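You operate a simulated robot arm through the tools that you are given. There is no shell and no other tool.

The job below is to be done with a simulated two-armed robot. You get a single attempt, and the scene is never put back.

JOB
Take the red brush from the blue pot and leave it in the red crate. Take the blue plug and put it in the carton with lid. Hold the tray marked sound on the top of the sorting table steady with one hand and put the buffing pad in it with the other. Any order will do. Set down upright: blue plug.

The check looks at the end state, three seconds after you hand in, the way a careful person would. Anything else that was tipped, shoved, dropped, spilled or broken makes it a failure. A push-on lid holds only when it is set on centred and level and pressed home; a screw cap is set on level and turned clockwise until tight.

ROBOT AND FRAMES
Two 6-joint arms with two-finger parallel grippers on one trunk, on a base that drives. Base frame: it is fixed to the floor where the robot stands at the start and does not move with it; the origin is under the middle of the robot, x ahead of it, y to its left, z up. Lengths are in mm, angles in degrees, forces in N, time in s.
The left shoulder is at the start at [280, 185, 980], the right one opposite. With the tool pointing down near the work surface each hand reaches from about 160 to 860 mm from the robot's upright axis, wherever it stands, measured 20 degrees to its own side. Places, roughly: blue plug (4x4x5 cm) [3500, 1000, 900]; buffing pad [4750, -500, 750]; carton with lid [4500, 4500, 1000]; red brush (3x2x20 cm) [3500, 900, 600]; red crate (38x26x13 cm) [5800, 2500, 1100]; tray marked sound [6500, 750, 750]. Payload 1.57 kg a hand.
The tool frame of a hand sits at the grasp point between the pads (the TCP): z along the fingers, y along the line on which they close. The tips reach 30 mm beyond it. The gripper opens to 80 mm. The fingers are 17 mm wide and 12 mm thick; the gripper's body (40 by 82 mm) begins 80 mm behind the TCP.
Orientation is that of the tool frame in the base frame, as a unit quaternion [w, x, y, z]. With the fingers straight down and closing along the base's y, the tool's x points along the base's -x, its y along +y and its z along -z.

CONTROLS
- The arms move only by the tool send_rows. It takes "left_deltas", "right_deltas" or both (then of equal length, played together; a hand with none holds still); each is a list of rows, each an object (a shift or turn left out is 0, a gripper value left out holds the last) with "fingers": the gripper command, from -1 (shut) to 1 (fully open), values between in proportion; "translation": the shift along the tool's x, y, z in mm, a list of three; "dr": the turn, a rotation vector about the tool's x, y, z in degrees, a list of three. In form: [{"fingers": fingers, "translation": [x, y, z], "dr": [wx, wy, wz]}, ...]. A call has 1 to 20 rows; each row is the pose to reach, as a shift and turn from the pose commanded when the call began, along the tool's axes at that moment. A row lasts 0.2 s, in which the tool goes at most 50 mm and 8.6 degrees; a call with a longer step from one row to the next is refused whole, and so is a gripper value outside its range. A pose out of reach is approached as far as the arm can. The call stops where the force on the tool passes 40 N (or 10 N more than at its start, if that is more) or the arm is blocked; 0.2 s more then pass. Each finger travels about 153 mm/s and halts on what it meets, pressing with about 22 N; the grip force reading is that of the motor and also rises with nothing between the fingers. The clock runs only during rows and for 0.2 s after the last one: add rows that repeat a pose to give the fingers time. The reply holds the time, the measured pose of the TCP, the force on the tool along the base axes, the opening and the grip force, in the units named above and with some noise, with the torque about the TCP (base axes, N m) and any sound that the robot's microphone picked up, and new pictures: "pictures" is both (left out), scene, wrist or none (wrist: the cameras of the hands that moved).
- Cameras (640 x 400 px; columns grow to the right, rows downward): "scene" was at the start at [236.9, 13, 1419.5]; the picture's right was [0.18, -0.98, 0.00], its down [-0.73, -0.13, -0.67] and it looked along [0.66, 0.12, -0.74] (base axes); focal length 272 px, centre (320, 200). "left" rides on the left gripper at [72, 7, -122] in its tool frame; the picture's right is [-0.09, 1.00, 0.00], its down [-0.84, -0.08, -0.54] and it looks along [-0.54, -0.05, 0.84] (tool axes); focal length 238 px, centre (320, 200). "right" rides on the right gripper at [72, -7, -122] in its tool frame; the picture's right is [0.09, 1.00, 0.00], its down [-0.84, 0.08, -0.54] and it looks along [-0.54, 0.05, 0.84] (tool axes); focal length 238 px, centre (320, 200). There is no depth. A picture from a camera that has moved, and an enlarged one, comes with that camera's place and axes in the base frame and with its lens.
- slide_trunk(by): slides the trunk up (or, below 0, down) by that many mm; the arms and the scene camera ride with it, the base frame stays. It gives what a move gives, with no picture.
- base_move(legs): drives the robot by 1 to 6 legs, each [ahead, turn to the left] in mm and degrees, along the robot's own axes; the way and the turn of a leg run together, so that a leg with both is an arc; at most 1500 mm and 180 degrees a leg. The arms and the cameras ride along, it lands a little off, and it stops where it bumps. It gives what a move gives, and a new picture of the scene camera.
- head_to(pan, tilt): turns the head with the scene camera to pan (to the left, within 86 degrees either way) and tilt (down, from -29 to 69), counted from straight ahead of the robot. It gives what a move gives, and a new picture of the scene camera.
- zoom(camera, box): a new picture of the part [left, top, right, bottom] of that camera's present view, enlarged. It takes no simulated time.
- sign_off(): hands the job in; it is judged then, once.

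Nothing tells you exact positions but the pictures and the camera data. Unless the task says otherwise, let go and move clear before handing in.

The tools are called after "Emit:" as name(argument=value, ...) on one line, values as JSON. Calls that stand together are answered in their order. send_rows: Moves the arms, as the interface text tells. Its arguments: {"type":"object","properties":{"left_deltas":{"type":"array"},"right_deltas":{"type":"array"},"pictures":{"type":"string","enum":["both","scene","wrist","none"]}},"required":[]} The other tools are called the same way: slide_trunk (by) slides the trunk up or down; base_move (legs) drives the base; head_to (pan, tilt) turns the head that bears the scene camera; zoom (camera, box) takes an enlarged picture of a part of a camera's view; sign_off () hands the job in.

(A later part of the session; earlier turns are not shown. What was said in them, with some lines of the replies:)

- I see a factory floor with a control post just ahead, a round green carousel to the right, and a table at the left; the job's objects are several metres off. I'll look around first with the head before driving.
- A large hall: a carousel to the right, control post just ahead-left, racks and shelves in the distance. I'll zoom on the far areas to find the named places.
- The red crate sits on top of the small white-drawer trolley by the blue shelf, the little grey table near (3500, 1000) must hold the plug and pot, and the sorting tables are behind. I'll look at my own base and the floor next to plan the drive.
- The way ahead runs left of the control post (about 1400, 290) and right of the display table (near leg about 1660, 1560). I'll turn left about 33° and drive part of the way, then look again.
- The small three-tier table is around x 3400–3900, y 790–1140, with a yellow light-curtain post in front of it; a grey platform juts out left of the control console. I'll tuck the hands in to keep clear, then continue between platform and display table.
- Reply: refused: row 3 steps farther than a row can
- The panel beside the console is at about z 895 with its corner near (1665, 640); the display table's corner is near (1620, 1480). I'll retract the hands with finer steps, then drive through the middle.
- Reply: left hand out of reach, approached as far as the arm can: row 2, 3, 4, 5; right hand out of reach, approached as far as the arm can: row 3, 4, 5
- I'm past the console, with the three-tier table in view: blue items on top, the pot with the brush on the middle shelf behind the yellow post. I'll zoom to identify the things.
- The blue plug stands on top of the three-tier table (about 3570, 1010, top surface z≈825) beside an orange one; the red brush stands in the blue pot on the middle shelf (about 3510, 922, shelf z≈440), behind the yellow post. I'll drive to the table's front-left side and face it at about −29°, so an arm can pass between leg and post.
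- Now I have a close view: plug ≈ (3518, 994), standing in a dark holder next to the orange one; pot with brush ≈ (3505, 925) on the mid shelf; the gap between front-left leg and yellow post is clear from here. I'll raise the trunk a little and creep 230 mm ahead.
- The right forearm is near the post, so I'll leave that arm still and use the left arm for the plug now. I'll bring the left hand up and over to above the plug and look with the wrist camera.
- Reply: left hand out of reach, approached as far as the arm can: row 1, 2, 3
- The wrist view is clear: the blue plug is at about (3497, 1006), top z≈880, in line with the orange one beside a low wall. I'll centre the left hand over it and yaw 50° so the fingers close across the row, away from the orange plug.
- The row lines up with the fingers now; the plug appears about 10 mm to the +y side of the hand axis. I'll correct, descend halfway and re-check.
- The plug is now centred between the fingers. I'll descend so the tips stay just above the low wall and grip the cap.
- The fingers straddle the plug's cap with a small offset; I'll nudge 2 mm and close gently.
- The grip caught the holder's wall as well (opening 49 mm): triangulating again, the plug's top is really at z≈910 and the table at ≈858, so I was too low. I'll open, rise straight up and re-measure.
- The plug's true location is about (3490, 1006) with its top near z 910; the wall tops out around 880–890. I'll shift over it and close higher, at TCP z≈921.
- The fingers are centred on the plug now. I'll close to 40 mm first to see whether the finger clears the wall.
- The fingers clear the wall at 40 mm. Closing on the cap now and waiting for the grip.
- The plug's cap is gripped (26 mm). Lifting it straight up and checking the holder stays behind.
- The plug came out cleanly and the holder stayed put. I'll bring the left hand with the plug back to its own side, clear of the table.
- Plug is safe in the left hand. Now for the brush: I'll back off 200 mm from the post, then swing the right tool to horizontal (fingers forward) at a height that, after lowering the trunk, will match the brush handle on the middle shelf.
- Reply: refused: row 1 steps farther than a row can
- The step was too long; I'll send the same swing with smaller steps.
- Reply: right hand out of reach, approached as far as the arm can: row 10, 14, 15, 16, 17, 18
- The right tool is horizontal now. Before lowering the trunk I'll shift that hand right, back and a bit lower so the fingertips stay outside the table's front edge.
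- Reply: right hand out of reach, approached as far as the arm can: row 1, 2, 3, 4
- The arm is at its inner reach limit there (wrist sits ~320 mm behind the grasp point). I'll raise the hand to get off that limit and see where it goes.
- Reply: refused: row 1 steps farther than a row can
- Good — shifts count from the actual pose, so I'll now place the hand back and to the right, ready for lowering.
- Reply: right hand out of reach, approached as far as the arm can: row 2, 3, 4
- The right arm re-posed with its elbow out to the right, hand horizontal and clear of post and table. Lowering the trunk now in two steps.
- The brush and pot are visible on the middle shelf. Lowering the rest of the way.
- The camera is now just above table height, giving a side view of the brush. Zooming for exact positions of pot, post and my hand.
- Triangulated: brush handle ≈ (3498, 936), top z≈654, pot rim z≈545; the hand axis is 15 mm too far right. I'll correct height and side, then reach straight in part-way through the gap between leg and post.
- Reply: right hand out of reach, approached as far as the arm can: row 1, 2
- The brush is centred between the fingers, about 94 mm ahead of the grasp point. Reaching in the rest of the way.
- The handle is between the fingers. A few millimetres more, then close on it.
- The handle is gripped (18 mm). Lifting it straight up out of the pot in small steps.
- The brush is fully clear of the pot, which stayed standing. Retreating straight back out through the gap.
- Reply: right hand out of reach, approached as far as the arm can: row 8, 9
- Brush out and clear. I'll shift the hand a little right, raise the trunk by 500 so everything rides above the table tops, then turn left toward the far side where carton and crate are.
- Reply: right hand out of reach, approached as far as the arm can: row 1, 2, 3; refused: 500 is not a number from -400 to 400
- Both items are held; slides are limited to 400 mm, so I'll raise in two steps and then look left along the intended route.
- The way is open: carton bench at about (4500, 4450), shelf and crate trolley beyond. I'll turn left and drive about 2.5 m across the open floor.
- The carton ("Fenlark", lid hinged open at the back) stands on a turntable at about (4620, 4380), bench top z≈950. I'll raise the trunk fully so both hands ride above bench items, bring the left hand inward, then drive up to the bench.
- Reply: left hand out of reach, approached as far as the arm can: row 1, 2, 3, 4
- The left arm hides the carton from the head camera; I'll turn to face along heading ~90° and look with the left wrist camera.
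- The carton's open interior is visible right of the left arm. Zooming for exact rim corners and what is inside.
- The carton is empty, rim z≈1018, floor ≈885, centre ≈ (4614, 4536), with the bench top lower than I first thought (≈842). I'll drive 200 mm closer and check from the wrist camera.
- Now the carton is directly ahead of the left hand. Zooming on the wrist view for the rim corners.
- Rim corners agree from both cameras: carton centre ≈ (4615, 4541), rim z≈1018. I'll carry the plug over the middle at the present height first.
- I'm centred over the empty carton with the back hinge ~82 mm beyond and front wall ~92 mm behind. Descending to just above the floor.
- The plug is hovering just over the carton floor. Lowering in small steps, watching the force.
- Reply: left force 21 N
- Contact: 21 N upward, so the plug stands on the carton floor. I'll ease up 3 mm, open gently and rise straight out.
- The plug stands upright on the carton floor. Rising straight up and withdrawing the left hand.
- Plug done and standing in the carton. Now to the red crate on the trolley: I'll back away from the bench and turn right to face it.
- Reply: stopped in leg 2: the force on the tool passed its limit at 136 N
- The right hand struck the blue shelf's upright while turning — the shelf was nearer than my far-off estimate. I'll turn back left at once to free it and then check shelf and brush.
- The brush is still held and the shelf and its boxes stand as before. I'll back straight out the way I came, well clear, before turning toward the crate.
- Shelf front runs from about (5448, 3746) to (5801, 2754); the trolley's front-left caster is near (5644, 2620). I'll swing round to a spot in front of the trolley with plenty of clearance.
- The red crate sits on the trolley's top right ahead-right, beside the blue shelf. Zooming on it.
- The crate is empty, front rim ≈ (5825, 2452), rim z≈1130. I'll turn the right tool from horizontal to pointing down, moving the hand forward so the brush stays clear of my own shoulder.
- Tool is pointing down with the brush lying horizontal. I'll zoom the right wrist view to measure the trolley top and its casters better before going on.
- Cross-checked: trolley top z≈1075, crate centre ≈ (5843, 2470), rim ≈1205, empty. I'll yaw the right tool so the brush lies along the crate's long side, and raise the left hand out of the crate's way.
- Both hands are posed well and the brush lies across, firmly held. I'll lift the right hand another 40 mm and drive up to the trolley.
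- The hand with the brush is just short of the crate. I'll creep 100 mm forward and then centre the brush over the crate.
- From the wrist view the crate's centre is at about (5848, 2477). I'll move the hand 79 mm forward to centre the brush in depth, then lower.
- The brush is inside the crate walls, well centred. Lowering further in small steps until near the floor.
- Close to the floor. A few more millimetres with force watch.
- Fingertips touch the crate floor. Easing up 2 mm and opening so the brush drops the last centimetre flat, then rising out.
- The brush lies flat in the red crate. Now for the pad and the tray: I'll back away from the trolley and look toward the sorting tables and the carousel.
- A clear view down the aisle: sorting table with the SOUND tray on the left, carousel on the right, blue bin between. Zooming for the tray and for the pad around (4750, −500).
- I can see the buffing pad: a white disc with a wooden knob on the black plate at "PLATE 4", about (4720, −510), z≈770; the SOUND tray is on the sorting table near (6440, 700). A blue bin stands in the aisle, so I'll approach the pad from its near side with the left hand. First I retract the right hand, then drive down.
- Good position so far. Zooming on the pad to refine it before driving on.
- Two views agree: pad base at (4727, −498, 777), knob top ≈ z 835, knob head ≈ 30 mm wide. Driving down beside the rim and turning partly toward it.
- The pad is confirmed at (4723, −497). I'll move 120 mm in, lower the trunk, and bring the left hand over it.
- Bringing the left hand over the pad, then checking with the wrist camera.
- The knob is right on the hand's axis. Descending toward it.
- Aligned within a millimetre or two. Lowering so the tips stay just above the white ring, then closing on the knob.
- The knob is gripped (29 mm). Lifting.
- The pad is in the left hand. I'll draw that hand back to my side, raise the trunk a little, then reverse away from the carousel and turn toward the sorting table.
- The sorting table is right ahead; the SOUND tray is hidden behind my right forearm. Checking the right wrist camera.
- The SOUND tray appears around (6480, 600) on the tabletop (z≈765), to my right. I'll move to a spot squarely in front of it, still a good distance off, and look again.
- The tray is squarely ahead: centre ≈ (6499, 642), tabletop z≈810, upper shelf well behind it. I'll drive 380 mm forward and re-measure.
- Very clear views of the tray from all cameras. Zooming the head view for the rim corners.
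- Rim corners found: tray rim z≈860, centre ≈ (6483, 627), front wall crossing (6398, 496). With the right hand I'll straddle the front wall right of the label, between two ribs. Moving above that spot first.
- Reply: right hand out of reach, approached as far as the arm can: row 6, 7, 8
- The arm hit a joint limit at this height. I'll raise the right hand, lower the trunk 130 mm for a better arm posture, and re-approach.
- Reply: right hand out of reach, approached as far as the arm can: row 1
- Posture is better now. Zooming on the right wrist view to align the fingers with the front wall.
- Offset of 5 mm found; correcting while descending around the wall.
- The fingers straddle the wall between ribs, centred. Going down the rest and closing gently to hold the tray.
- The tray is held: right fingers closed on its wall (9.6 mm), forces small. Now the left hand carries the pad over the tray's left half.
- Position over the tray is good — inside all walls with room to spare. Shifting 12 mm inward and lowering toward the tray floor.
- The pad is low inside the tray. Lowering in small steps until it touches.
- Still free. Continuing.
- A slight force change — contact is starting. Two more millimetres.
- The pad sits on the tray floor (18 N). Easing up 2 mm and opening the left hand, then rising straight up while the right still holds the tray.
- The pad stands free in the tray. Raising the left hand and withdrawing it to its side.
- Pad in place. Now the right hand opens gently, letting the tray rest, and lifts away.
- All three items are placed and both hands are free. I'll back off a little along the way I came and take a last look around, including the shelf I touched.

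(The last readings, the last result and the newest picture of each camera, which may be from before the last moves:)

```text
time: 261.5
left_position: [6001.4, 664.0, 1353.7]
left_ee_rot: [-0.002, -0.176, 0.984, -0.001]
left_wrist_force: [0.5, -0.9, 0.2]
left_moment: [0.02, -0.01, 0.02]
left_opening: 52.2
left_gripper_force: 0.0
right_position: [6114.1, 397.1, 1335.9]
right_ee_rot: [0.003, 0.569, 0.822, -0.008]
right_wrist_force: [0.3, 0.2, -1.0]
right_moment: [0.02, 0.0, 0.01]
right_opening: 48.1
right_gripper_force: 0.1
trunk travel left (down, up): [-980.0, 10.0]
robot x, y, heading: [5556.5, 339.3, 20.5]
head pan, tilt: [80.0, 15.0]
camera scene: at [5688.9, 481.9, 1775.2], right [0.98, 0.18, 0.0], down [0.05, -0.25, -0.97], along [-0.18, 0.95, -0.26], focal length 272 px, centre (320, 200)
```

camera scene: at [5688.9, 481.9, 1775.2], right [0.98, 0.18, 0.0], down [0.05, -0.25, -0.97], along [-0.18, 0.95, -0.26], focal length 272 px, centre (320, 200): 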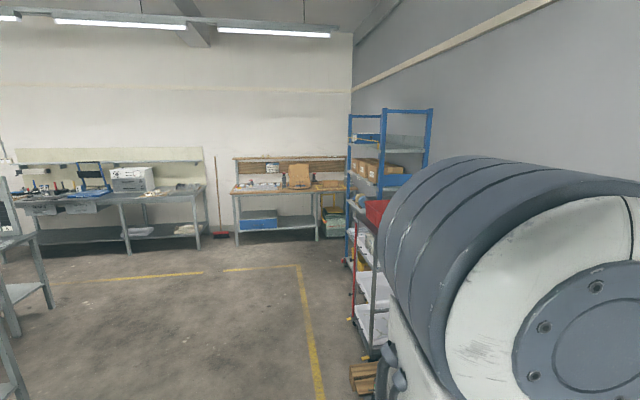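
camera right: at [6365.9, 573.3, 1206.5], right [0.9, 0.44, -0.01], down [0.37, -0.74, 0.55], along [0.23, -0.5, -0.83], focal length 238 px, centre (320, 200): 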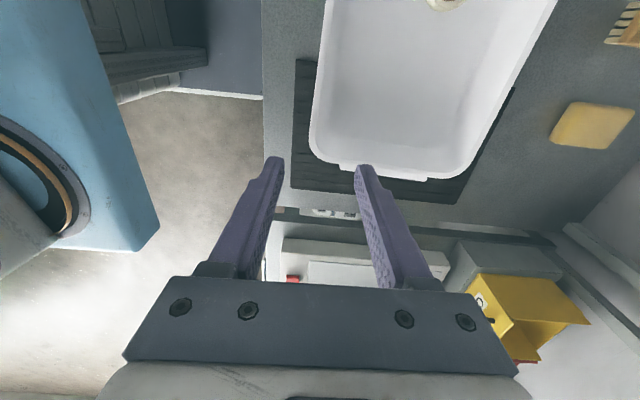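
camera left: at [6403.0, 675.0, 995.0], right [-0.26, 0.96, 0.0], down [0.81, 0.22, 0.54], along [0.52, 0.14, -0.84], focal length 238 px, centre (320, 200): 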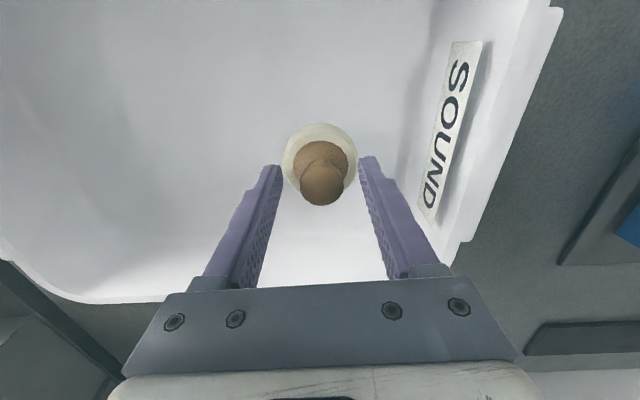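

Everything stands as it should from here; one last zoom on shelf, carton and the tier table.

Emit:
zoom(camera="scene", box=[220, 90, 460, 240])

Emit:
head_to(pan=86, tilt=15)

```text
2.67 times, centred on (340, 165) of scene
camera zoom: at [5688.9, 481.9, 1775.2], right [0.98, 0.18, 0.0], down [0.05, -0.25, -0.97], along [-0.18, 0.95, -0.26], focal length 724 px, centre (267, 293)
```

zoom: 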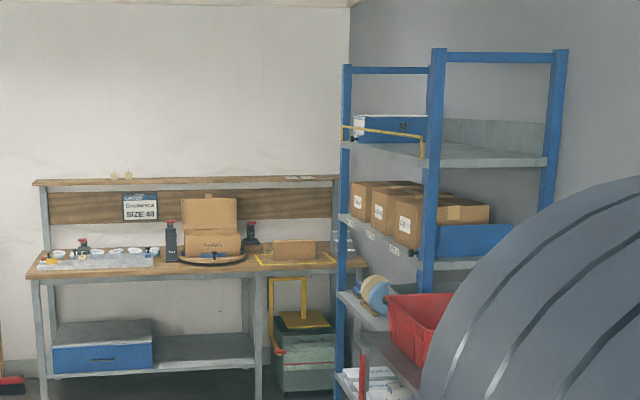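

```text
time: 262.2
left_position: [6000.6, 664.1, 1354.4]
left_ee_rot: [-0.002, -0.176, 0.984, 0.0]
left_wrist_force: [0.1, -0.8, 0.1]
left_moment: [-0.01, -0.01, -0.01]
left_opening: 51.9
left_gripper_force: 0.1
right_position: [6115.5, 396.3, 1335.3]
right_ee_rot: [0.003, 0.569, 0.822, -0.009]
right_wrist_force: [0.4, -0.8, -0.7]
right_moment: [0.01, 0.01, 0.02]
right_opening: 48.2
right_gripper_force: 0.1
trunk travel left (down, up): [-980.0, 10.0]
robot x, y, heading: [5554.4, 337.7, 20.4]
head pan, tilt: [85.9, 15.0]
camera scene: at [5679.5, 479.6, 1775.2], right [0.96, 0.28, 0.0], down [0.07, -0.25, -0.97], along [-0.27, 0.93, -0.26], focal length 272 px, centre (320, 200)
```

scene: 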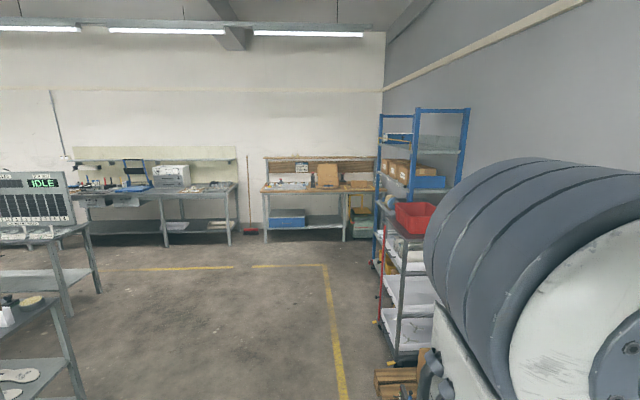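

The plug is in the open carton, the brush lies in the red crate and the pad stands in the SOUND tray. The shelf and its boxes are all upright, and both hands are empty and clear, so I'm handing in.

Emit:
sign_off()

```text
The job is handed in.
```

I finished all three parts of the job and handed it in, but I bumped two other things along the way.

- **Blue plug:** it stands upright on the floor of the carton with the hinged lid. I left the lid open, since you didn't ask for it to be closed.
- **Red brush:** it came out of the blue pot without upsetting it and lies flat in the red crate.
- **Buffing pad:** it sits in the tray marked sound. The right hand held the tray's front wall while the left hand put the pad in, then both hands let go and backed away.

The two bumps, either of which could count against the result:

- **Blue shelf:** my right hand struck one of its uprights while I was turning; the force peaked at 136 N. The shelf and its boxes still stand, and from the pictures I could not see that it had moved.
- **Plug holder:** my first try at gripping the plug also caught the holder's low wall and shifted it about 5 mm. The orange plug was still in it when I lifted the blue one out.
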